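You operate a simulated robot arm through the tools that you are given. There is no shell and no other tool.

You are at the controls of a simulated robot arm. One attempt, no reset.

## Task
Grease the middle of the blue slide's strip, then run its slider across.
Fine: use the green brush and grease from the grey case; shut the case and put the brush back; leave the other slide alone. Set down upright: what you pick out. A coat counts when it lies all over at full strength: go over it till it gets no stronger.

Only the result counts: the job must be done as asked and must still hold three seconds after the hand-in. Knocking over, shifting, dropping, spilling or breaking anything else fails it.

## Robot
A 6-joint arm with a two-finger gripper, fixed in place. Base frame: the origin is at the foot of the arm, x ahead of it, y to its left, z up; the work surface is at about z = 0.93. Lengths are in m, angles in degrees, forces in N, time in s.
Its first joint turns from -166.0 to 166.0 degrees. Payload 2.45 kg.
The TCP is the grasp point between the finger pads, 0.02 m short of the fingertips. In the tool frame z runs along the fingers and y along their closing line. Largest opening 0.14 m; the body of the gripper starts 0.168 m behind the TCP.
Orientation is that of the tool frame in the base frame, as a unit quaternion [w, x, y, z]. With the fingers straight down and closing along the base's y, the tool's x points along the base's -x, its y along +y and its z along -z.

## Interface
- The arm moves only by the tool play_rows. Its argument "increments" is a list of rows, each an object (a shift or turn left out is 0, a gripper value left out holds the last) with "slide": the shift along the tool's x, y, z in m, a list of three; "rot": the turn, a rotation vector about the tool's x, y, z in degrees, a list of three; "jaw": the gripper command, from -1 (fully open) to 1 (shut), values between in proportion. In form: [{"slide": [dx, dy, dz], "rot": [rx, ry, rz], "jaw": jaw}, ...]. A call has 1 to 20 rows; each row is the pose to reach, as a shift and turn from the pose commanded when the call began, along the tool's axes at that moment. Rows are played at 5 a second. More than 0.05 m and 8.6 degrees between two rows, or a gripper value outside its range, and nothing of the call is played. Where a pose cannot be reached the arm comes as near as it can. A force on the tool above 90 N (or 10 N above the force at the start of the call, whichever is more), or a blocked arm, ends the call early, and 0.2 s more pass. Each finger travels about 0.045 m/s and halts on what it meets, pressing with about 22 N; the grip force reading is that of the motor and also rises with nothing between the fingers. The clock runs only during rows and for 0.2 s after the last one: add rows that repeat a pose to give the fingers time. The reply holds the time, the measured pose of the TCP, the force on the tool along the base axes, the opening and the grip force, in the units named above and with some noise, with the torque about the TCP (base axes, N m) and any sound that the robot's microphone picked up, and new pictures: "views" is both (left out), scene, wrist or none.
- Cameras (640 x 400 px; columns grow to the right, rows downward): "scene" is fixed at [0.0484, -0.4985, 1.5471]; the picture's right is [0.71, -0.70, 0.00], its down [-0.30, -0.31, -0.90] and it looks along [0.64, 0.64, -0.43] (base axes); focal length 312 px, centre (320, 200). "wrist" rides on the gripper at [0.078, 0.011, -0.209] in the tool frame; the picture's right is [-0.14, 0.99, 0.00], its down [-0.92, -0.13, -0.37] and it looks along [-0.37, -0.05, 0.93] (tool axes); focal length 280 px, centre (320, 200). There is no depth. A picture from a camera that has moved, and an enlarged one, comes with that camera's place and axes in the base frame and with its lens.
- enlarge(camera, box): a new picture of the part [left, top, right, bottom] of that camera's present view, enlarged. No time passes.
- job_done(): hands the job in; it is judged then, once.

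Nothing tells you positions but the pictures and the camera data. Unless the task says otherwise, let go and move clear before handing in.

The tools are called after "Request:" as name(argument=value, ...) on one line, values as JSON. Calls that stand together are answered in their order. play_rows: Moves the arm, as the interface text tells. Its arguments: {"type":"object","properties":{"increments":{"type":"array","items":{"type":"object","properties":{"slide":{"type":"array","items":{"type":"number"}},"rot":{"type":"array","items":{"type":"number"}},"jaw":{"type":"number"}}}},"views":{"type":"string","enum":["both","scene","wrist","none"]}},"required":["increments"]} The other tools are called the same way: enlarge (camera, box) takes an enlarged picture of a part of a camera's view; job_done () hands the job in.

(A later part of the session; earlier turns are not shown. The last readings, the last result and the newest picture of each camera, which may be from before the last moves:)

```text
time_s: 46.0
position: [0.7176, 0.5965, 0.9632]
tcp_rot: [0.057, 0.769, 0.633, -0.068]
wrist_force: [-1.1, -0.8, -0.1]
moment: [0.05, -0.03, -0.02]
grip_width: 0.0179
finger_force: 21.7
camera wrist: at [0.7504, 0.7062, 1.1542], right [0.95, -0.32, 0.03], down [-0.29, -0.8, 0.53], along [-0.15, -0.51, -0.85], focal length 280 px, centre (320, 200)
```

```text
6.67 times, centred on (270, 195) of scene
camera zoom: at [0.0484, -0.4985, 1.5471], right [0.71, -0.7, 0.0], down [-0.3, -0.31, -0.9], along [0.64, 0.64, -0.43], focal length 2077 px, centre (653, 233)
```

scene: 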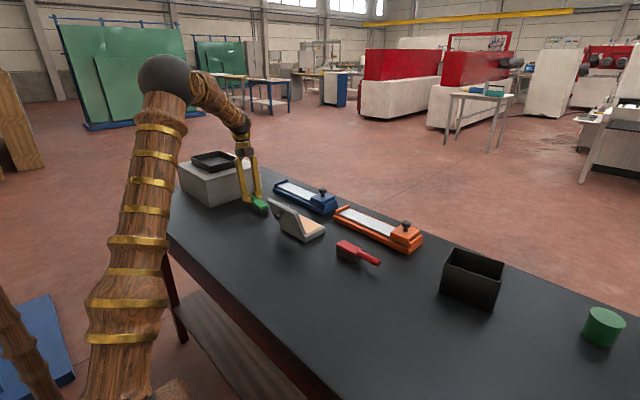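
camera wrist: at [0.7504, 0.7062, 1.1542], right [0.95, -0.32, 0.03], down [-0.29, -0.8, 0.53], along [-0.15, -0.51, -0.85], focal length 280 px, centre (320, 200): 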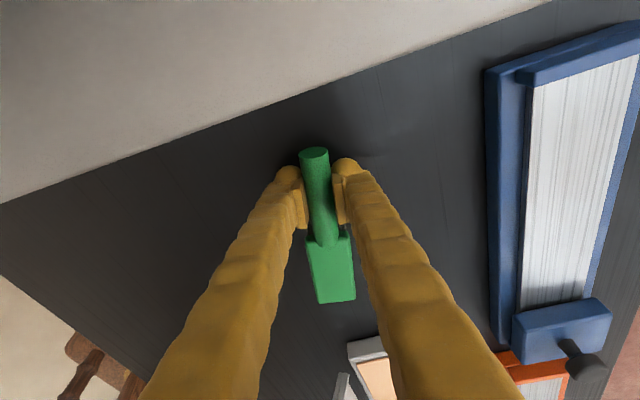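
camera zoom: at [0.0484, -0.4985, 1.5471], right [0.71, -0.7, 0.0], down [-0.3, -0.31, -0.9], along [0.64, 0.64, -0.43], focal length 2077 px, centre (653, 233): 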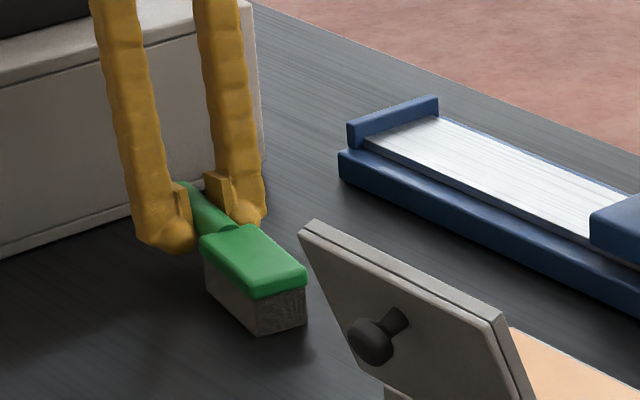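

The grip is now 0.0179 m wide around the handle. I'll lift slowly 2 cm and check that the brush comes along.

Request:
play_rows(increments=[{"slide": [-0.0004, 0, -0.0025]}, {"slide": [-0.0009, 0, -0.005]}, {"slide": [-0.0017, 0, -0.01]}, {"slide": [-0.0026, 0, -0.015]}, {"slide": [-0.0035, 0, -0.02]}, {"slide": [-0.0035, 0, -0.02]}])

Request:
enlarge(camera="scene", box=[225, 165, 315, 225])

Request:
enlarge(camera="wrist", box=[220, 120, 420, 300])

```text
time_s: 47.4
position: [0.7179, 0.5968, 0.984]
tcp_rot: [0.057, 0.768, 0.634, -0.067]
wrist_force: [-0.1, 0.0, -1.1]
moment: [0.07, 0.03, 0.01]
grip_width: 0.0179
finger_force: 22.3
camera wrist: at [0.7516, 0.7061, 1.1751], right [0.95, -0.32, 0.03], down [-0.29, -0.8, 0.53], along [-0.15, -0.51, -0.85], focal length 280 px, centre (320, 200)
```

scene: 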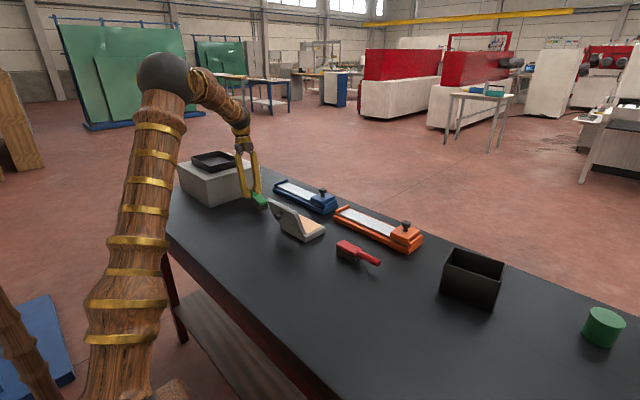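
wrist: 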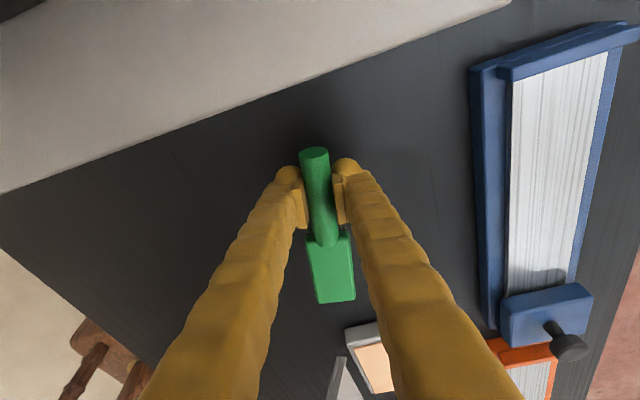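

```text
6.67 times, centred on (270, 195) of scene
camera zoom: at [0.0484, -0.4985, 1.5471], right [0.71, -0.7, 0.0], down [-0.3, -0.31, -0.9], along [0.64, 0.64, -0.43], focal length 2077 px, centre (653, 233)
```

zoom: 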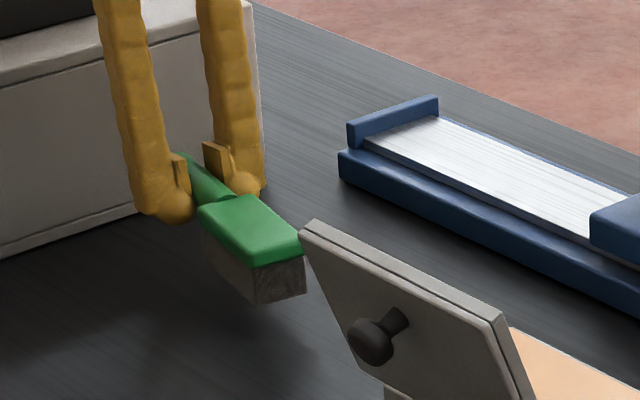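

```text
2.22 times, centred on (320, 210) of wrist
camera zoom: at [0.7516, 0.7061, 1.1751], right [0.95, -0.32, 0.03], down [-0.29, -0.8, 0.53], along [-0.15, -0.51, -0.85], focal length 623 px, centre (320, 178)
```

zoom: 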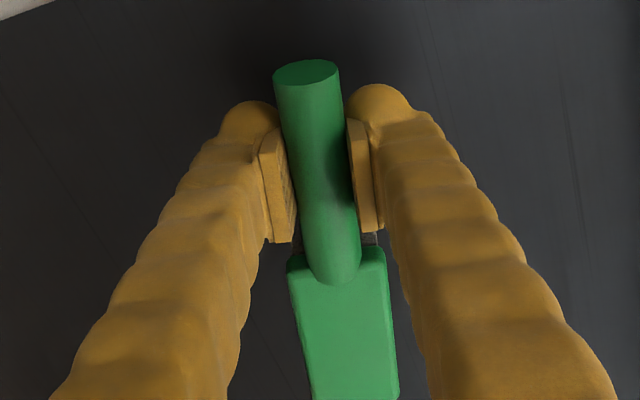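

The brush is held firmly this time. I'll carry it smoothly over the grease, squaring it up with the case on the way.

Request:
play_rows(increments=[{"slide": [-0.0044, 0.0001, -0.0246]}, {"slide": [-0.0087, 0.0001, -0.0492]}, {"slide": [-0.0131, 0.0002, -0.0738]}, {"slide": [-0.0409, 0.0055, -0.0739], "rot": [-0.35, 0, -1.97]}, {"slide": [-0.068, 0.0108, -0.069], "rot": [-0.7, 0, -3.94]}, {"slide": [-0.095, 0.0161, -0.0642], "rot": [-1.04, 0, -5.91]}, {"slide": [-0.1221, 0.0214, -0.0594], "rot": [-1.39, 0, -7.88]}, {"slide": [-0.1491, 0.0267, -0.0545], "rot": [-1.74, 0, -9.85]}, {"slide": [-0.1762, 0.032, -0.0497], "rot": [-1.91, 0, -10.8]}, {"slide": [-0.2032, 0.0372, -0.0449], "rot": [-1.91, 0, -10.8]}, {"slide": [-0.2299, 0.0445, -0.0401], "rot": [-1.91, 0, -10.8]}, {"slide": [-0.2571, 0.0508, -0.0352], "rot": [-1.91, 0, -10.8]}, {"slide": [-0.2545, 0.0508, -0.0205], "rot": [-1.91, 0, -10.8]}, {"slide": [-0.2519, 0.0507, -0.0057], "rot": [-1.91, 0, -10.8]}, {"slide": [-0.2519, 0.0507, -0.0057], "rot": [-1.91, 0, -10.8]}])

Request:
enlarge(camera="scene", box=[255, 175, 345, 240])

Request:
enlarge(camera="wrist", box=[220, 120, 420, 320])

```text
time_s: 50.6
position: [0.7216, 0.346, 1.0346]
tcp_rot: [0.063, 0.705, 0.703, -0.063]
wrist_force: [0.2, -0.3, -0.6]
moment: [0.09, 0.0, 0.02]
grip_width: 0.0177
finger_force: 21.6
camera wrist: at [0.7334, 0.4593, 1.2246], right [0.99, -0.14, 0.03], down [-0.13, -0.84, 0.53], along [-0.05, -0.52, -0.85], focal length 280 px, centre (320, 200)
```

scene: 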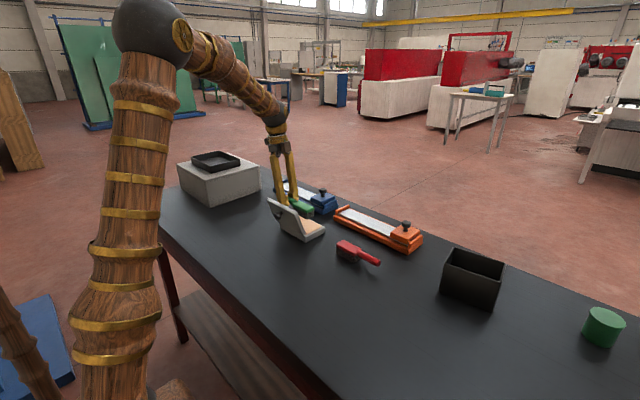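
wrist: 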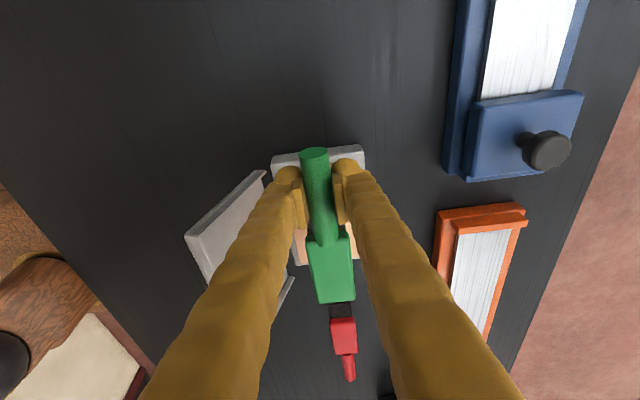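

```text
6.15 times, centred on (300, 208) of scene
camera zoom: at [0.0484, -0.4985, 1.5471], right [0.71, -0.7, 0.0], down [-0.3, -0.31, -0.9], along [0.64, 0.64, -0.43], focal length 1917 px, centre (443, 154)
```

zoom: 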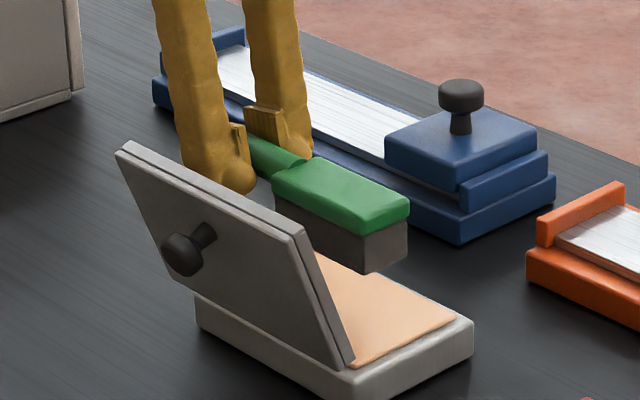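

```text
2.00 times, centred on (320, 220) of wrist
camera zoom: at [0.7334, 0.4593, 1.2246], right [0.99, -0.14, 0.03], down [-0.13, -0.84, 0.53], along [-0.05, -0.52, -0.85], focal length 561 px, centre (320, 160)
```

zoom: 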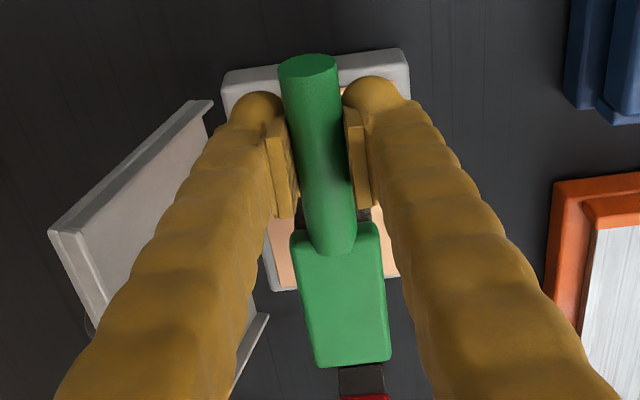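

The brush head is right over the grease, spanning x≈0.704–0.741 and y≈0.23–0.31, about 5 cm up. I'll lower it gradually, watching the force.

Request:
play_rows(increments=[{"slide": [0.0035, 0, 0.0197]}, {"slide": [0.007, 0, 0.0394]}, {"slide": [0.0078, 0, 0.0443]}, {"slide": [0.0084, 0, 0.0473]}, {"slide": [0.0084, 0, 0.0473]}])

Request:
enlarge(camera="scene", box=[255, 175, 345, 240])

```text
time_s: 51.8
position: [0.7203, 0.3466, 0.9874]
tcp_rot: [0.063, 0.705, 0.704, -0.063]
wrist_force: [1.7, 6.6, 14.3]
moment: [-0.4, 0.01, 0.01]
grip_width: 0.0174
finger_force: 22.2
camera wrist: at [0.7327, 0.4593, 1.1776], right [0.99, -0.14, 0.03], down [-0.13, -0.84, 0.53], along [-0.05, -0.52, -0.85], focal length 280 px, centre (320, 200)
```

scene: 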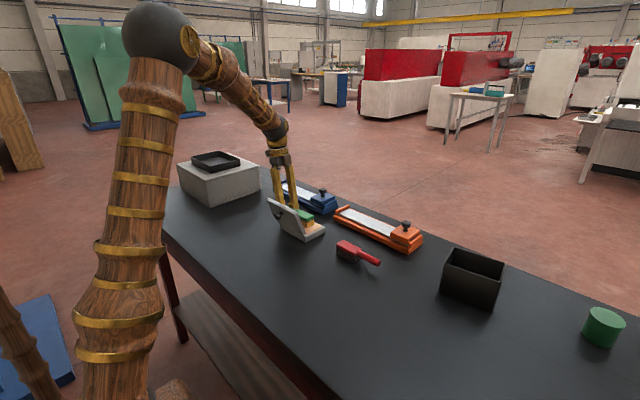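
wrist: 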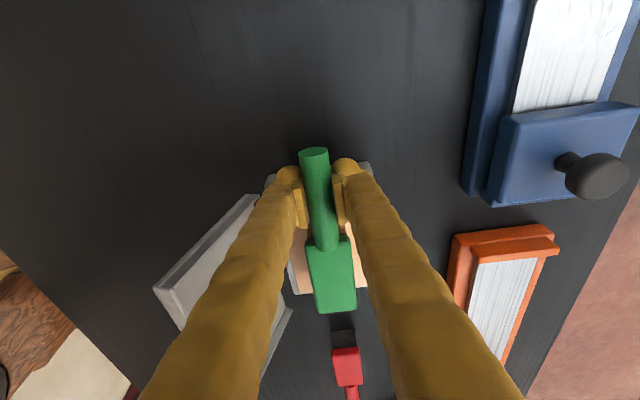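

```text
6.15 times, centred on (300, 208) of scene
camera zoom: at [0.0484, -0.4985, 1.5471], right [0.71, -0.7, 0.0], down [-0.3, -0.31, -0.9], along [0.64, 0.64, -0.43], focal length 1917 px, centre (443, 154)
```

zoom: 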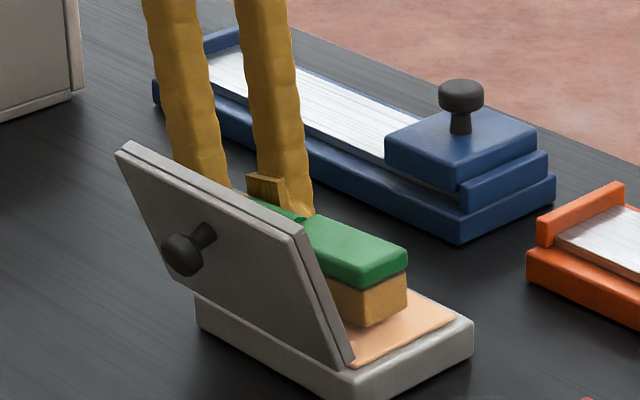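

The bristles took on grease the moment they touched, with 14 N of contact. I'll lift out and check the brush's load and its attitude in the grip.

Request:
play_rows(increments=[{"slide": [-0.0035, 0, -0.0197]}, {"slide": [-0.0087, 0, -0.0492]}, {"slide": [-0.0131, 0, -0.0738]}, {"slide": [-0.0131, 0, -0.0738]}])

Request:
enlarge(camera="scene", box=[255, 165, 345, 230])

Request:
enlarge(camera="wrist", box=[220, 120, 420, 320])

```text
time_s: 52.8
position: [0.7209, 0.3456, 1.0607]
tcp_rot: [0.063, 0.705, 0.704, -0.062]
wrist_force: [-0.1, 0.0, -0.6]
moment: [0.06, 0.04, 0.03]
grip_width: 0.0172
finger_force: 22.6
camera wrist: at [0.7326, 0.459, 1.2511], right [0.99, -0.14, 0.03], down [-0.13, -0.84, 0.53], along [-0.05, -0.52, -0.85], focal length 280 px, centre (320, 200)
```

scene: 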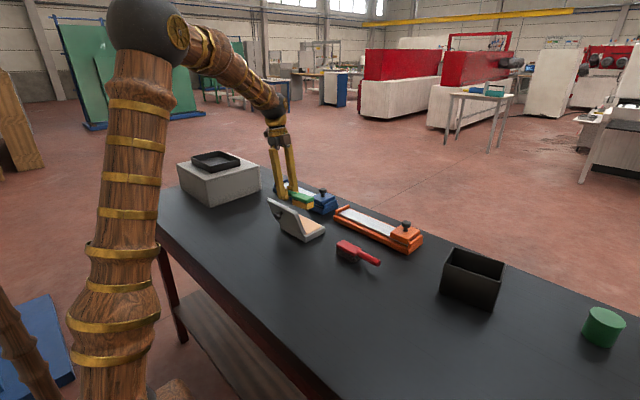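
wrist: 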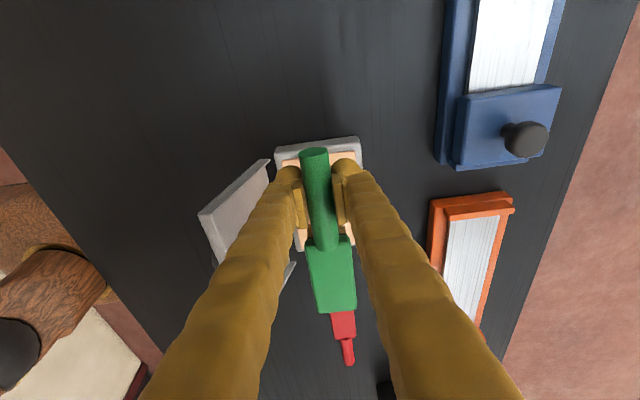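

```text
6.15 times, centred on (300, 198) of scene
camera zoom: at [0.0484, -0.4985, 1.5471], right [0.71, -0.7, 0.0], down [-0.3, -0.31, -0.9], along [0.64, 0.64, -0.43], focal length 1917 px, centre (443, 215)
```

zoom: 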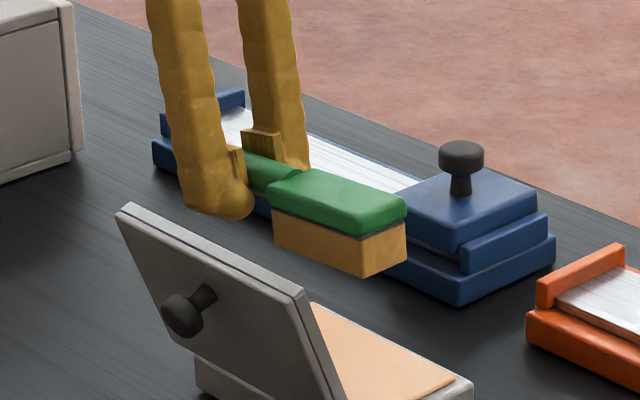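

```text
2.00 times, centred on (320, 220) of wrist
camera zoom: at [0.7326, 0.459, 1.2511], right [0.99, -0.14, 0.03], down [-0.13, -0.84, 0.53], along [-0.05, -0.52, -0.85], focal length 561 px, centre (320, 160)
```

zoom: 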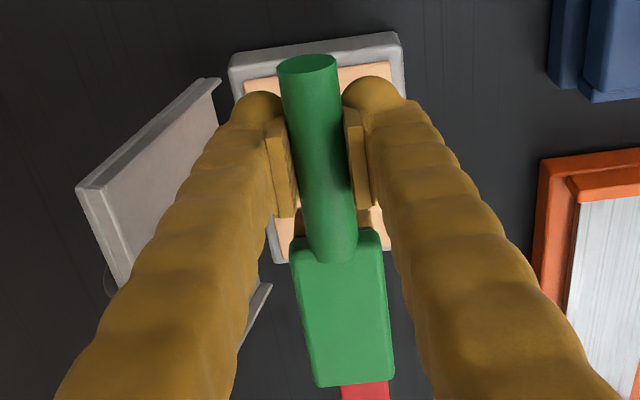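

The brush is loaded with grease, though it pitched up about 5° in the grip, so I'll compensate with tilt and press gently. Next I'll swing it round so the head points to +x and carry it over near the strip.

Request:
play_rows(increments=[{"slide": [-0.0052, 0, -0.0296]}, {"slide": [0.004, 0.008, -0.0403], "rot": [-1.305, 0, -7.39]}, {"slide": [0.0149, 0.016, -0.0422], "rot": [-2.61, 0, -14.78]}, {"slide": [0.0267, 0.025, -0.0443], "rot": [-3.92, 0, -22.16]}, {"slide": [0.0375, 0.033, -0.0462], "rot": [-5.22, 0, -29.55]}, {"slide": [0.0484, 0.041, -0.0481], "rot": [-6.53, 0, -36.94]}, {"slide": [0.0592, 0.05, -0.0501], "rot": [-7.83, 0, -44.33]}, {"slide": [0.07, 0.058, -0.052], "rot": [-9.14, 0, -51.71]}, {"slide": [0.0809, 0.066, -0.0539], "rot": [-10.44, 0, -59.1]}, {"slide": [0.0917, 0.074, -0.0558], "rot": [-11.75, 0, -66.49]}, {"slide": [0.1035, 0.083, -0.0579], "rot": [-13.05, 0, -73.88]}, {"slide": [0.1144, 0.091, -0.0598], "rot": [-14.36, 0, -81.26]}, {"slide": [0.1252, 0.099, -0.0617], "rot": [-15.66, 0, -88.65]}, {"slide": [0.1252, 0.099, -0.0617], "rot": [-15.66, 0, -88.65]}])

Request:
enlarge(camera="wrist", box=[200, 120, 440, 320])

Request:
enlarge(camera="scene", box=[255, 145, 345, 210])

```text
time_s: 55.8
position: [0.821, 0.4794, 1.0996]
tcp_rot: [0.088, -0.001, 0.996, -0.002]
wrist_force: [-0.2, 0.2, -1.2]
moment: [0.01, 0.09, -0.02]
grip_width: 0.0173
finger_force: 21.9
camera wrist: at [0.7083, 0.4907, 1.2909], right [0.13, 0.99, 0.02], down [0.84, -0.13, 0.52], along [0.52, -0.05, -0.85], focal length 280 px, centre (320, 200)
```

scene: 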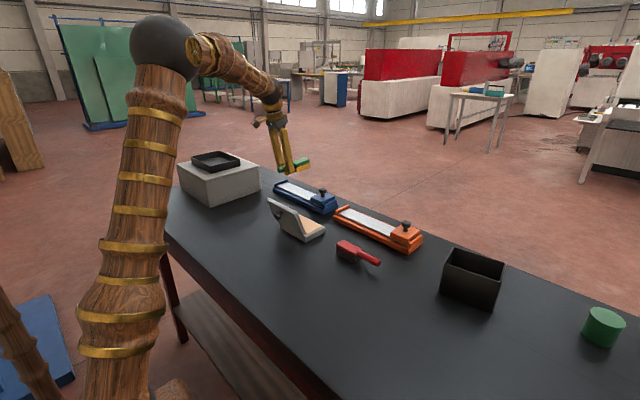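
wrist: 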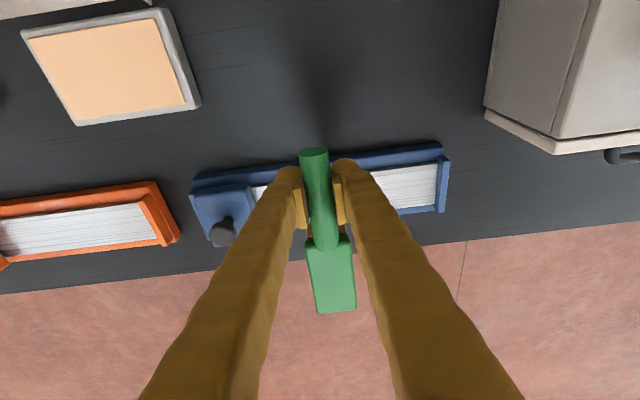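

```text
2.00 times, centred on (320, 220) of wrist
camera zoom: at [0.7083, 0.4907, 1.2909], right [0.13, 0.99, 0.02], down [0.84, -0.13, 0.52], along [0.52, -0.05, -0.85], focal length 561 px, centre (320, 160)
```

zoom: 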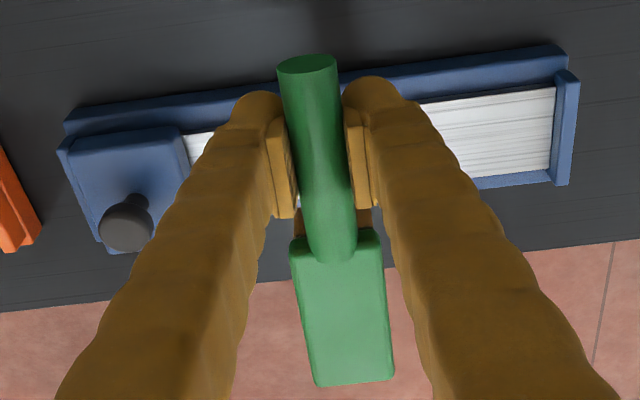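

```text
6.15 times, centred on (300, 178) of scene
camera zoom: at [0.0484, -0.4985, 1.5471], right [0.71, -0.7, 0.0], down [-0.3, -0.31, -0.9], along [0.64, 0.64, -0.43], focal length 1917 px, centre (443, 338)
```

zoom: 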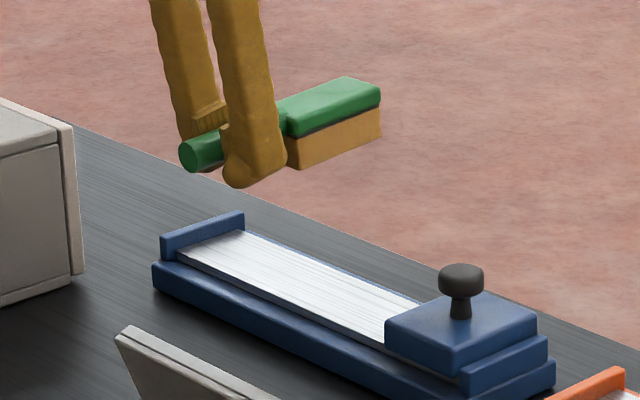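

The brush now points across the strip, with the strip at x≈0.880–0.946 and ending at y≈0.632. I'll level the brush and bring it to hover just above mid-strip.

Request:
play_rows(increments=[{"slide": [0, 0.002, 0.018], "rot": [0, 1.8, 0]}, {"slide": [0, 0.004, 0.036], "rot": [0, 3.6, 0]}, {"slide": [0.0004, 0.0056, 0.054], "rot": [0, 5.4, 0]}, {"slide": [0.0004, 0.0056, 0.0711], "rot": [0, 5.4, 0]}, {"slide": [0.0004, 0.0056, 0.0711], "rot": [0, 5.4, 0]}])

Request:
enlarge(camera="wrist", box=[200, 120, 440, 320])

Request:
enlarge(camera="scene", box=[255, 160, 345, 225])

```text
time_s: 57.0
position: [0.831, 0.4841, 1.0292]
tcp_rot: [0.041, 0.0, 0.999, -0.002]
wrist_force: [0.6, -0.2, -1.3]
moment: [0.0, 0.05, -0.02]
grip_width: 0.0172
finger_force: 21.9
camera wrist: at [0.7375, 0.4965, 1.2301], right [0.14, 0.99, 0.01], down [0.89, -0.13, 0.44], along [0.44, -0.05, -0.9], focal length 280 px, centre (320, 200)
```

scene: 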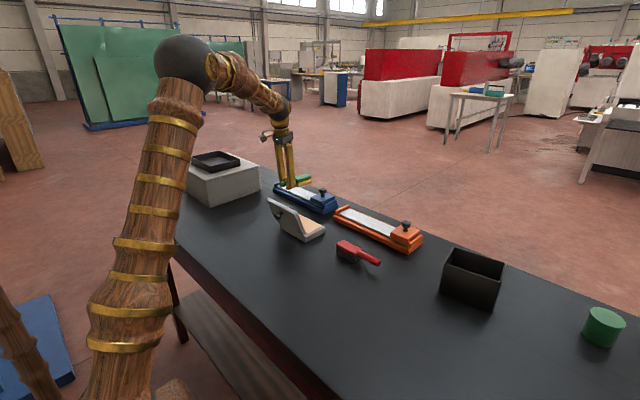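
wrist: 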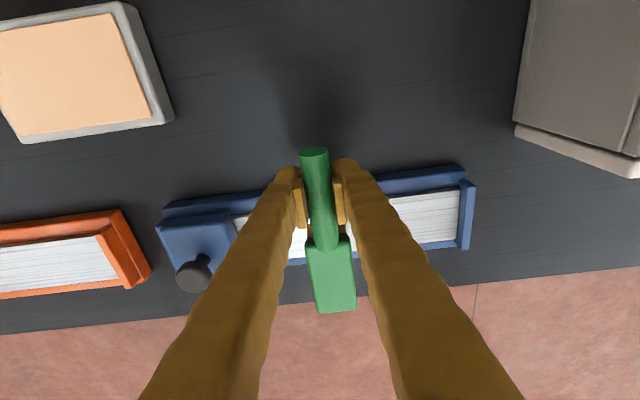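

```text
2.00 times, centred on (320, 220) of wrist
camera zoom: at [0.7375, 0.4965, 1.2301], right [0.14, 0.99, 0.01], down [0.89, -0.13, 0.44], along [0.44, -0.05, -0.9], focal length 561 px, centre (320, 160)
```

zoom: 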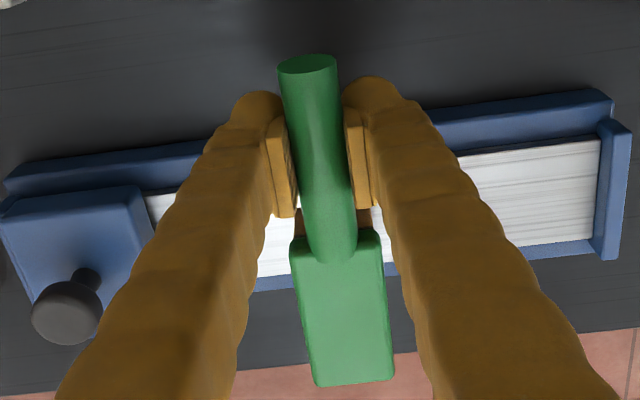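

```text
6.15 times, centred on (300, 192) of scene
camera zoom: at [0.0484, -0.4985, 1.5471], right [0.71, -0.7, 0.0], down [-0.3, -0.31, -0.9], along [0.64, 0.64, -0.43], focal length 1917 px, centre (443, 246)
```

zoom: 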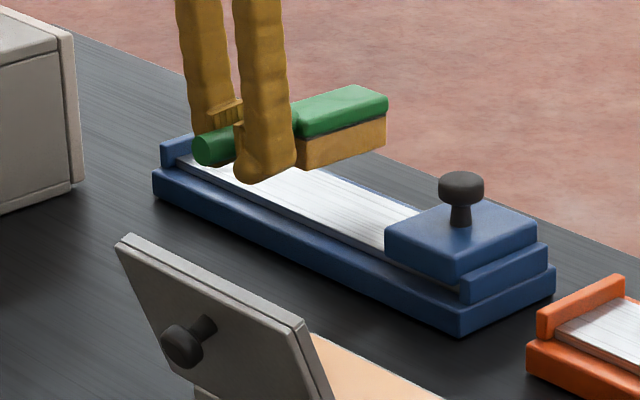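

Request:
enlarge(camera="scene", box=[275, 165, 320, 195])

```text
13.33 times, centred on (298, 180) of scene
camera zoom: at [0.0484, -0.4985, 1.5471], right [0.71, -0.7, 0.0], down [-0.3, -0.31, -0.9], along [0.64, 0.64, -0.43], focal length 4154 px, centre (620, 467)
```

zoom: 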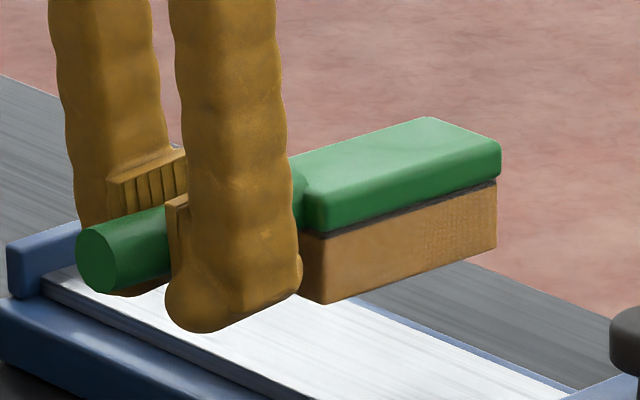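

The brush is level to within about a degree and centred over the strip. I'll lower it in small steps until I feel light contact.

Request:
play_rows(increments=[{"slide": [0.0003, 0, 0.012]}, {"slide": [0.0007, 0, 0.024]}, {"slide": [0.0007, 0, 0.0331]}, {"slide": [0.0007, 0, 0.0331]}], views="none")

Request:
enlarge(camera="scene", box=[275, 170, 320, 200])

```text
time_s: 58.0
position: [0.8329, 0.4842, 0.995]
tcp_rot: [0.041, 0.001, 0.999, -0.002]
wrist_force: [0.2, 0.4, -0.2]
moment: [0.03, 0.05, 0.03]
grip_width: 0.0172
finger_force: 22.5
```

```text
13.33 times, centred on (298, 185) of scene
camera zoom: at [0.0484, -0.4985, 1.5471], right [0.71, -0.7, 0.0], down [-0.3, -0.31, -0.9], along [0.64, 0.64, -0.43], focal length 4154 px, centre (620, 400)
```

zoom: 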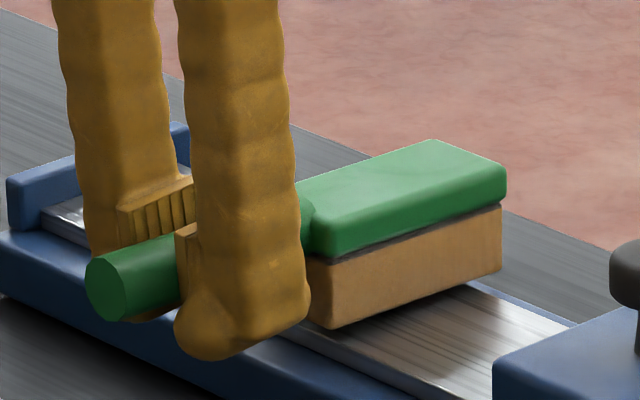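

Request:
play_rows(increments=[{"slide": [0.0001, 0, 0.0015]}, {"slide": [0.0002, 0, 0.003]}, {"slide": [0.0002, 0, 0.003]}], views="none")

```text
time_s: 58.8
position: [0.8328, 0.4851, 0.9928]
tcp_rot: [0.042, 0.0, 0.999, -0.001]
wrist_force: [-0.6, 0.4, 0.3]
moment: [0.0, 0.07, -0.02]
grip_width: 0.0173
finger_force: 21.7
```

Request:
play_rows(increments=[{"slide": [0.0001, 0, 0.001]}, {"slide": [0.0002, 0, 0.002]}, {"slide": [0.0002, 0, 0.002]}], views="none")

Request:
enlarge(camera="scene", box=[275, 170, 320, 200])

```text
time_s: 59.6
position: [0.8344, 0.486, 0.991]
tcp_rot: [0.041, 0.0, 0.999, -0.002]
wrist_force: [-3.1, -0.3, 6.2]
moment: [0.0, -0.73, 0.06]
grip_width: 0.0174
finger_force: 21.8
```

```text
13.33 times, centred on (298, 185) of scene
camera zoom: at [0.0484, -0.4985, 1.5471], right [0.71, -0.7, 0.0], down [-0.3, -0.31, -0.9], along [0.64, 0.64, -0.43], focal length 4154 px, centre (620, 400)
```

zoom: 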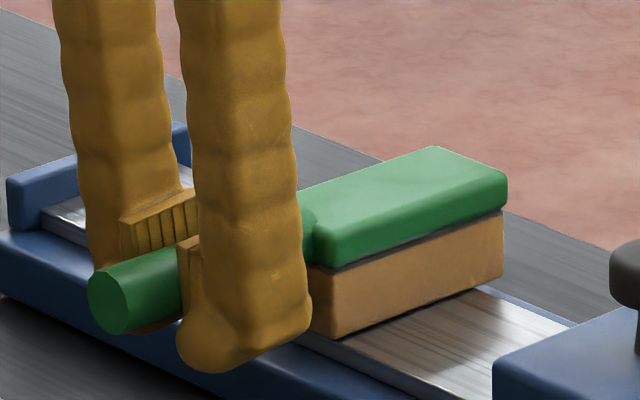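

Light contact at 6 N, borne toward the toe of the brush, so the strip is at z≈0.957. I'll lift the toe about 1°, then make the first gentle strokes along the strip.

Request:
play_rows(increments=[{"slide": [0, 0, 0.0005], "rot": [0, -1.2, 0]}, {"slide": [0, 0, 0.001], "rot": [0, -1.2, 0]}, {"slide": [0, -0.014, 0.001], "rot": [0, -1.2, 0]}, {"slide": [0, -0.028, 0.001], "rot": [0, -1.2, 0]}, {"slide": [0, -0.042, 0.001], "rot": [0, -1.2, 0]}, {"slide": [0, -0.056, 0.001], "rot": [0, -1.2, 0]}, {"slide": [0, -0.042, 0.001], "rot": [0, -1.2, 0]}, {"slide": [0, -0.028, 0.001], "rot": [0, -1.2, 0]}, {"slide": [0, -0.014, 0.001], "rot": [0, -1.2, 0]}, {"slide": [0, 0, 0.001], "rot": [0, -1.2, 0]}, {"slide": [0, 0.014, 0.001], "rot": [0, -1.2, 0]}, {"slide": [0, 0.028, 0.001], "rot": [0, -1.2, 0]}, {"slide": [0, 0.042, 0.001], "rot": [0, -1.2, 0]}, {"slide": [0, 0.054, 0.001], "rot": [0, -1.2, 0]}, {"slide": [0, 0.054, 0.001], "rot": [0, -1.2, 0]}])

Request:
enlarge(camera="scene", box=[260, 165, 345, 220])

Request:
enlarge(camera="wrist", box=[160, 120, 480, 320])

```text
time_s: 62.8
position: [0.8343, 0.5389, 0.9908]
tcp_rot: [0.051, 0.0, 0.999, -0.002]
wrist_force: [0.4, -0.1, -1.3]
moment: [-0.01, 0.06, 0.01]
grip_width: 0.0172
finger_force: 22.1
camera wrist: at [0.7357, 0.5501, 1.1887], right [0.14, 0.99, 0.01], down [0.88, -0.13, 0.46], along [0.46, -0.05, -0.89], focal length 280 px, centre (320, 200)
```

scene: 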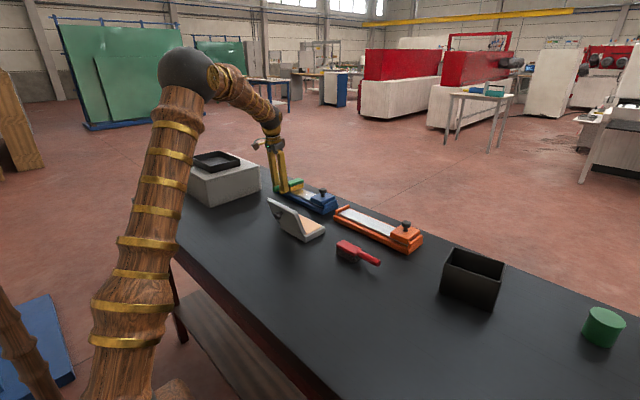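
wrist: 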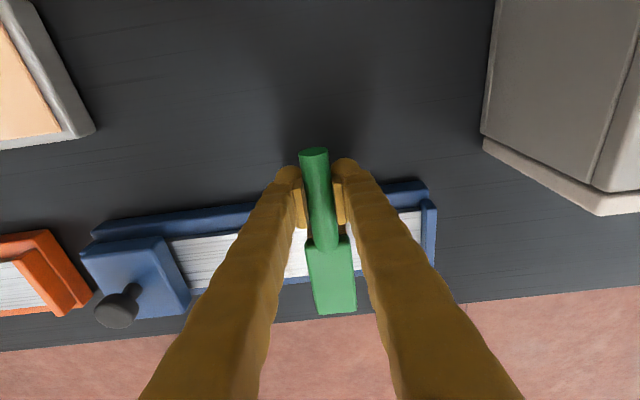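

```text
7.27 times, centred on (302, 192) of scene
camera zoom: at [0.0484, -0.4985, 1.5471], right [0.71, -0.7, 0.0], down [-0.3, -0.31, -0.9], along [0.64, 0.64, -0.43], focal length 2266 px, centre (447, 254)
```

zoom: 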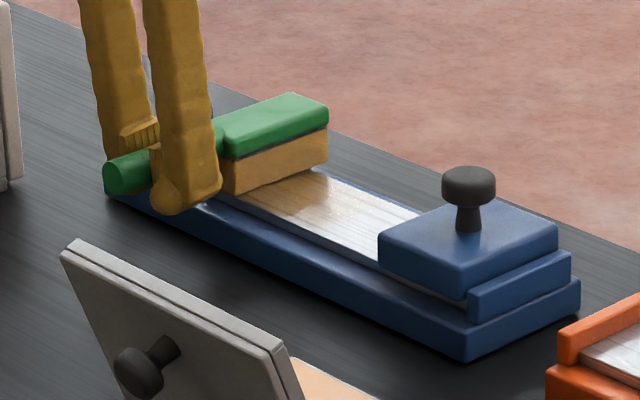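

```text
2.00 times, centred on (320, 220) of wrist
camera zoom: at [0.7357, 0.5501, 1.1887], right [0.14, 0.99, 0.01], down [0.88, -0.13, 0.46], along [0.46, -0.05, -0.89], focal length 561 px, centre (320, 160)
```

zoom: 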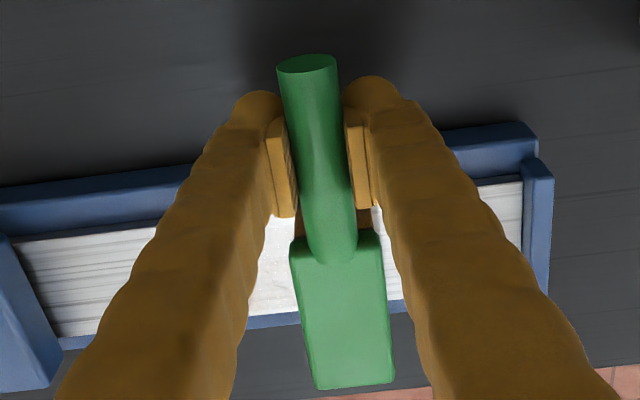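

A faint tan patch shows where contact was made, but the brush is now just clear of the strip (no force). I'll lower it 2.5 mm and check the contact.

Request:
play_rows(increments=[{"slide": [0, 0, 0.0012]}, {"slide": [0, 0, 0.0025]}, {"slide": [0, 0, 0.0025]}], views="none")

```text
time_s: 63.6
position: [0.8339, 0.5389, 0.9892]
tcp_rot: [0.051, 0.0, 0.999, -0.001]
wrist_force: [-4.7, 1.2, 14.5]
moment: [-0.01, -0.51, 0.06]
grip_width: 0.0171
finger_force: 22.1
```

Request:
play_rows(increments=[{"slide": [0, 0, -0.0005], "rot": [0, 0.5, 0]}, {"slide": [0, 0, -0.0005], "rot": [0, 1.0, 0]}, {"slide": [0, 0, -0.0005], "rot": [0, 1.0, 0]}], views="none")

Request:
enlarge(camera="scene", box=[265, 170, 310, 200])

```text
time_s: 64.4
position: [0.8341, 0.5388, 0.9875]
tcp_rot: [0.043, 0.0, 0.999, -0.002]
wrist_force: [-1.7, 1.9, 12.4]
moment: [-0.01, -0.49, 0.12]
grip_width: 0.0174
finger_force: 22.4
```

```text
13.33 times, centred on (288, 185) of scene
camera zoom: at [0.0484, -0.4985, 1.5471], right [0.71, -0.7, 0.0], down [-0.3, -0.31, -0.9], along [0.64, 0.64, -0.43], focal length 4154 px, centre (753, 400)
```

zoom: 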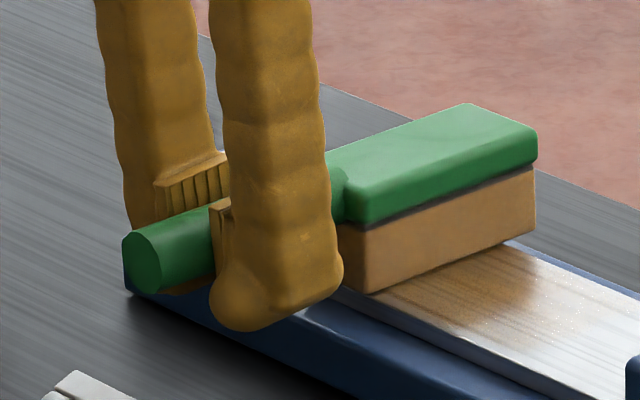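

Request:
play_rows(increments=[{"slide": [0, 0, -0.001], "rot": [0, 0.5, 0]}, {"slide": [0, 0, -0.0015], "rot": [0, 1.2, 0]}, {"slide": [0, 0, -0.0015], "rot": [0, 1.2, 0]}], views="none")

```text
time_s: 65.2
position: [0.8348, 0.5389, 0.9883]
tcp_rot: [0.033, 0.0, 0.999, -0.002]
wrist_force: [1.6, 0.2, 3.8]
moment: [-0.03, -0.51, 0.11]
grip_width: 0.0173
finger_force: 21.6
```

Contact is now about 5 N and near even. I'll stroke back and forth along the middle of the strip at this height.

Request:
play_rows(increments=[{"slide": [0, 0, 0.0004], "rot": [0, -0.4, 0]}, {"slide": [0, -0.015, 0.0004], "rot": [0, -0.4, 0]}, {"slide": [0, -0.03, 0.0004], "rot": [0, -0.4, 0]}, {"slide": [0, -0.045, 0.0004], "rot": [0, -0.4, 0]}, {"slide": [0, -0.06, 0.0004], "rot": [0, -0.4, 0]}, {"slide": [0, -0.075, 0.0004], "rot": [0, -0.4, 0]}, {"slide": [0, -0.09, 0.0004], "rot": [0, -0.4, 0]}, {"slide": [0, -0.107, 0.0004], "rot": [0, -0.4, 0]}, {"slide": [0, -0.107, 0.0004], "rot": [0, -0.4, 0]}])

Request:
enlarge(camera="scene", box=[260, 165, 345, 220])

Request:
enlarge(camera="wrist", box=[300, 180, 500, 300])

```text
time_s: 67.2
position: [0.8347, 0.4331, 0.9883]
tcp_rot: [0.036, 0.001, 0.999, -0.001]
wrist_force: [0.0, -0.5, -1.4]
moment: [0.05, 0.06, -0.01]
grip_width: 0.017
finger_force: 21.6
camera wrist: at [0.7425, 0.4437, 1.1913], right [0.14, 0.99, 0.01], down [0.89, -0.13, 0.43], along [0.43, -0.05, -0.9], focal length 280 px, centre (320, 200)
```

scene: 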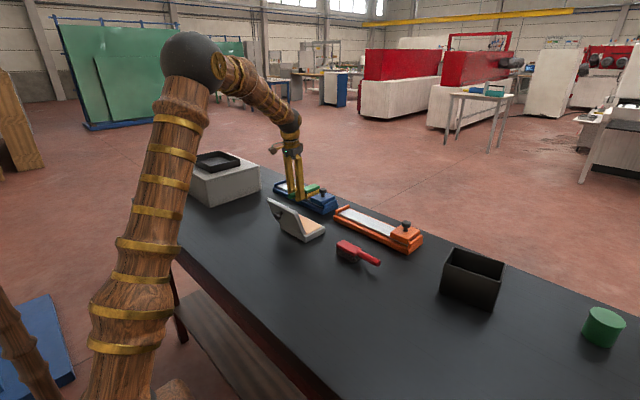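
wrist: 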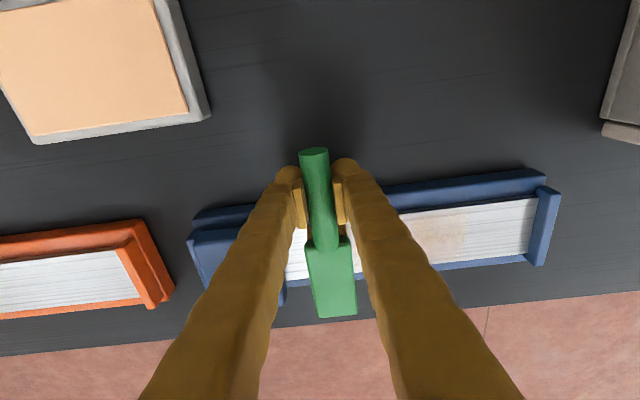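

```text
7.27 times, centred on (302, 192) of scene
camera zoom: at [0.0484, -0.4985, 1.5471], right [0.71, -0.7, 0.0], down [-0.3, -0.31, -0.9], along [0.64, 0.64, -0.43], focal length 2266 px, centre (447, 254)
```

zoom: 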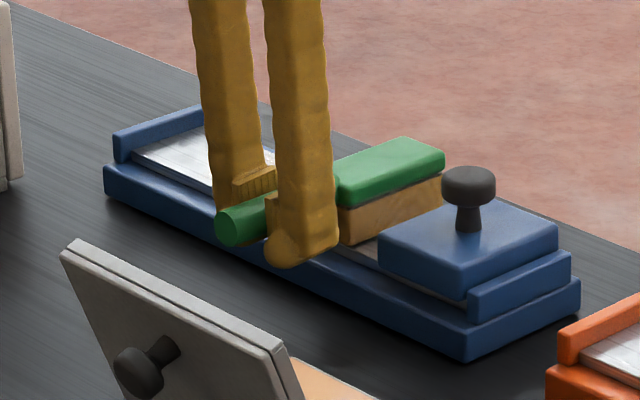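

```text
3.20 times, centred on (400, 240) of wrist
camera zoom: at [0.7425, 0.4437, 1.1913], right [0.14, 0.99, 0.01], down [0.89, -0.13, 0.43], along [0.43, -0.05, -0.9], focal length 897 px, centre (64, 72)
```

zoom: 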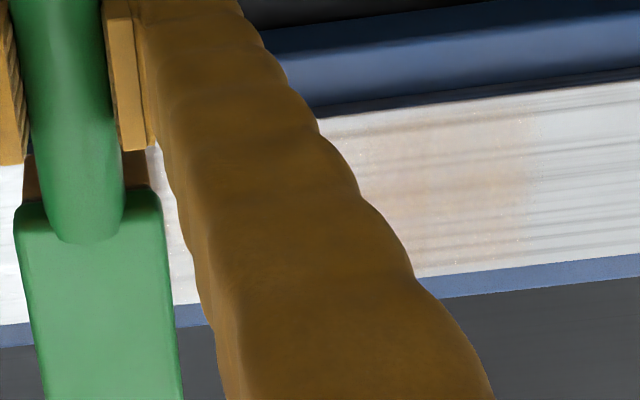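

A light coat is building at mid-strip, but contact was lost here at the −y end. I'll lower slightly and read the force.

Request:
play_rows(increments=[{"slide": [0, 0, 0.0008]}, {"slide": [0, 0, 0.0015]}, {"slide": [0, 0, 0.0015]}], views="none")

```text
time_s: 68.0
position: [0.8353, 0.4327, 0.9897]
tcp_rot: [0.036, 0.0, 0.999, -0.002]
wrist_force: [-0.9, 0.9, 3.3]
moment: [0.01, -0.07, 0.0]
grip_width: 0.0171
finger_force: 21.9
```

Request:
play_rows(increments=[{"slide": [0, 0, -0.0004], "rot": [0, 0.6, 0]}, {"slide": [0, 0, -0.0006], "rot": [0, 1.0, 0]}, {"slide": [0, 0, -0.0006], "rot": [0, 1.0, 0]}], views="none")

```text
time_s: 68.8
position: [0.834, 0.432, 0.9901]
tcp_rot: [0.027, 0.001, 1.0, -0.003]
wrist_force: [2.1, 1.0, 5.5]
moment: [-0.04, -0.73, 0.1]
grip_width: 0.0174
finger_force: 22.3
```

Request:
play_rows(increments=[{"slide": [0, 0, 0.0003], "rot": [0, -0.4, 0]}, {"slide": [0, 0, 0.0003], "rot": [0, -0.4, 0]}], views="none")

```text
time_s: 69.4
position: [0.8338, 0.4316, 0.9891]
tcp_rot: [0.03, 0.0, 1.0, -0.002]
wrist_force: [-0.4, 1.0, -1.2]
moment: [-0.02, 0.07, 0.02]
grip_width: 0.0171
finger_force: 21.6
```

Request:
play_rows(increments=[{"slide": [0, 0, 0.0006]}, {"slide": [0, 0, 0.001]}, {"slide": [0, 0, 0.001]}], views="none")

```text
time_s: 70.2
position: [0.8347, 0.4332, 0.9888]
tcp_rot: [0.032, 0.0, 0.999, -0.002]
wrist_force: [-1.2, 1.2, 14.1]
moment: [0.04, -0.6, 0.03]
grip_width: 0.017
finger_force: 21.8
```

Contact is stiff, roughly 15 N per mm, and the brush aligns itself to the strip when pressed about 10 N. I'll ease off slightly and stroke along the strip, reading the force at the end.

Request:
play_rows(increments=[{"slide": [0, 0, -0.0003]}, {"slide": [0, 0.012, -0.0003]}, {"slide": [0, 0.024, -0.0003]}, {"slide": [0, 0.036, -0.0003]}, {"slide": [0, 0.048, -0.0003]}, {"slide": [0, 0.06, -0.0003]}, {"slide": [0, 0.06, -0.0003]}], views="none")

Request:
enlarge(camera="scene", box=[260, 165, 345, 220])

```text
time_s: 71.8
position: [0.8347, 0.4919, 0.9867]
tcp_rot: [0.031, 0.0, 1.0, -0.002]
wrist_force: [0.1, -4.0, 12.6]
moment: [-0.01, -0.53, -0.15]
grip_width: 0.017
finger_force: 21.6
```

```text
7.27 times, centred on (302, 192) of scene
camera zoom: at [0.0484, -0.4985, 1.5471], right [0.71, -0.7, 0.0], down [-0.3, -0.31, -0.9], along [0.64, 0.64, -0.43], focal length 2266 px, centre (447, 254)
```

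zoom: 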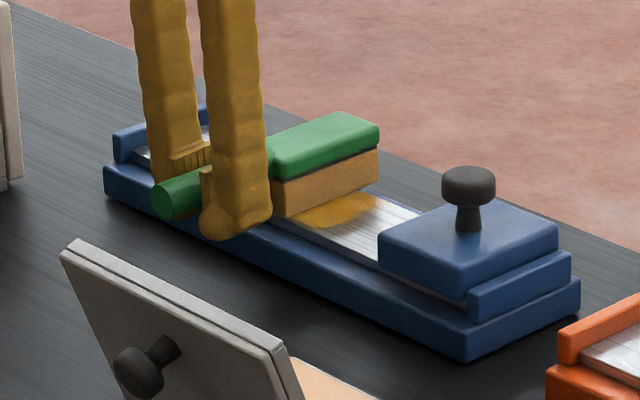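

A clear orange coat is now forming. I'll keep stroking over the middle with the same contact.

Request:
play_rows(increments=[{"slide": [0, 0.012, 0]}, {"slide": [0, 0.024, 0]}, {"slide": [0, 0.036, 0]}, {"slide": [0, 0.048, 0]}, {"slide": [0, 0.048, 0]}, {"slide": [0, 0.036, 0]}, {"slide": [0, 0.024, 0]}, {"slide": [0, 0.012, 0]}, {"slide": [0, 0, 0]}, {"slide": [0, -0.012, 0]}, {"slide": [0, -0.024, 0]}, {"slide": [0, -0.036, 0]}, {"slide": [0, -0.048, 0]}, {"slide": [0, -0.06, 0]}, {"slide": [0, -0.06, 0]}])

Request:
enlarge(camera="scene", box=[260, 165, 345, 220])

Request:
enlarge(camera="wrist", box=[300, 180, 500, 300])

```text
time_s: 75.0
position: [0.8333, 0.4317, 0.9876]
tcp_rot: [0.031, 0.0, 1.0, -0.002]
wrist_force: [-0.5, -0.8, -2.2]
moment: [-0.01, 0.06, -0.01]
grip_width: 0.017
finger_force: 21.9
camera wrist: at [0.7445, 0.4425, 1.1906], right [0.14, 0.99, 0.0], down [0.9, -0.13, 0.42], along [0.42, -0.05, -0.91], focal length 280 px, centre (320, 200)
```

scene: 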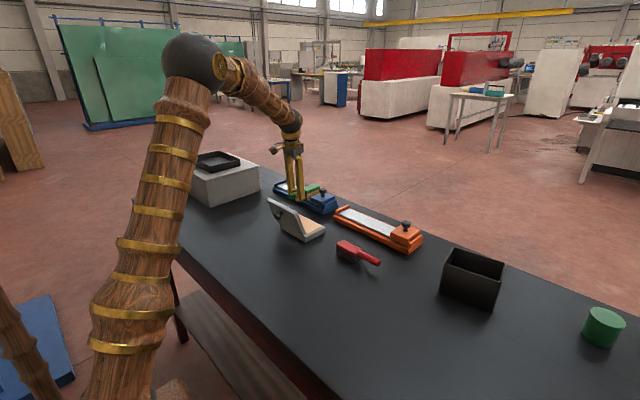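
wrist: 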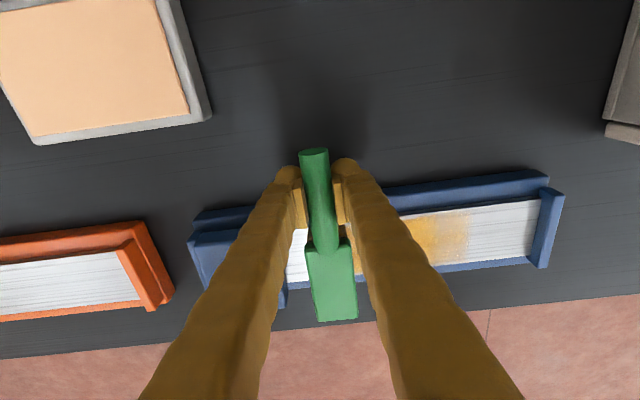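

```text
7.27 times, centred on (302, 192) of scene
camera zoom: at [0.0484, -0.4985, 1.5471], right [0.71, -0.7, 0.0], down [-0.3, -0.31, -0.9], along [0.64, 0.64, -0.43], focal length 2266 px, centre (447, 254)
```

zoom: 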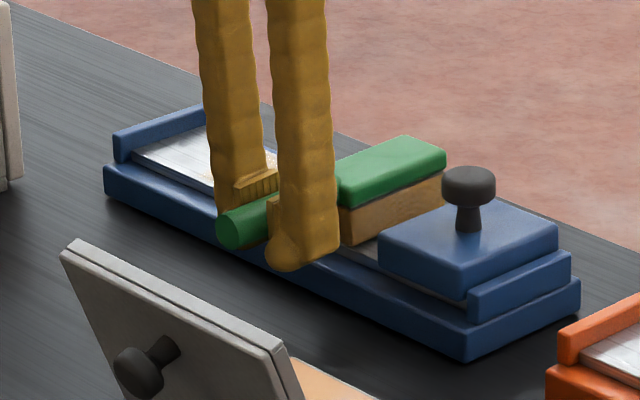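

```text
3.20 times, centred on (400, 240) of wrist
camera zoom: at [0.7445, 0.4425, 1.1906], right [0.14, 0.99, 0.0], down [0.9, -0.13, 0.42], along [0.42, -0.05, -0.91], focal length 897 px, centre (64, 72)
```

zoom: 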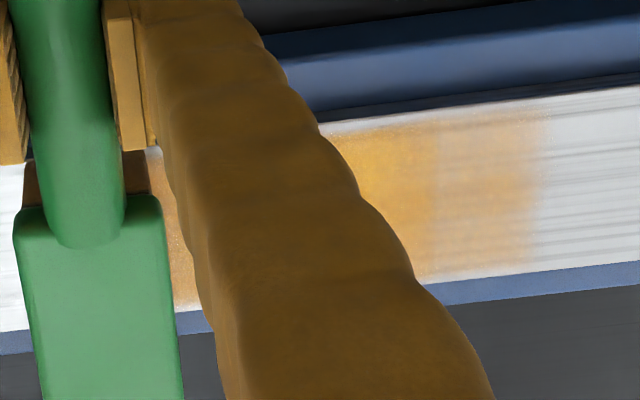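

The coat is building well on the +y part, but the brush is just off the strip at the −y end. I'll stroke again with a 1 mm lower path at this end.

Request:
play_rows(increments=[{"slide": [0, 0, 0.0006]}, {"slide": [0, 0, 0.0011]}, {"slide": [0, 0, 0.0011]}], views="none")

```text
time_s: 75.8
position: [0.8345, 0.4311, 0.9867]
tcp_rot: [0.031, 0.0, 1.0, -0.002]
wrist_force: [-0.3, -0.1, 1.2]
moment: [-0.05, -0.04, 0.03]
grip_width: 0.0172
finger_force: 22.5
```

Request:
play_rows(increments=[{"slide": [0, 0, 0.0002], "rot": [0, 0.4, 0]}, {"slide": [0, 0, 0.0003], "rot": [0, 0.8, 0]}, {"slide": [0, 0, 0.0003], "rot": [0, 0.8, 0]}], views="none")

```text
time_s: 76.6
position: [0.8336, 0.4305, 0.9871]
tcp_rot: [0.024, 0.0, 1.0, -0.002]
wrist_force: [1.4, 0.9, 8.4]
moment: [-0.04, -0.35, 0.0]
grip_width: 0.0172
finger_force: 22.0
```

Request:
play_rows(increments=[{"slide": [0, 0, -0.0002], "rot": [0, 0.4, 0]}, {"slide": [0, 0, -0.0003], "rot": [0, 0.8, 0]}, {"slide": [0, 0, -0.0003], "rot": [0, 0.8, 0]}], views="none")

```text
time_s: 77.4
position: [0.8347, 0.4314, 0.9864]
tcp_rot: [0.017, 0.0, 1.0, -0.002]
wrist_force: [-2.5, -1.3, 11.6]
moment: [0.02, -0.44, -0.12]
grip_width: 0.017
finger_force: 21.6
```

Request:
play_rows(increments=[{"slide": [0, 0, -0.0006], "rot": [0, 0.7, 0]}, {"slide": [0, 0, -0.0009], "rot": [0, 1.4, 0]}, {"slide": [0, 0, -0.0009], "rot": [0, 1.4, 0]}], views="none")

Request:
enlarge(camera="scene", box=[285, 175, 330, 205])

```text
time_s: 78.2
position: [0.8341, 0.4321, 0.9878]
tcp_rot: [0.004, 0.001, 1.0, -0.002]
wrist_force: [3.4, -1.8, 5.2]
moment: [0.01, -0.67, -0.11]
grip_width: 0.0172
finger_force: 22.3
```

```text
13.33 times, centred on (308, 190) of scene
camera zoom: at [0.0484, -0.4985, 1.5471], right [0.71, -0.7, 0.0], down [-0.3, -0.31, -0.9], along [0.64, 0.64, -0.43], focal length 4154 px, centre (487, 333)
```

zoom: 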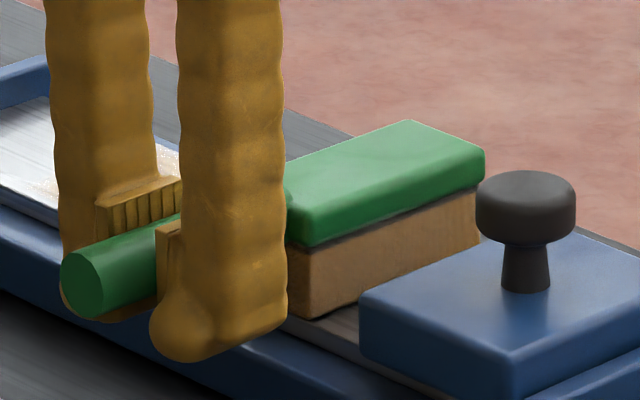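

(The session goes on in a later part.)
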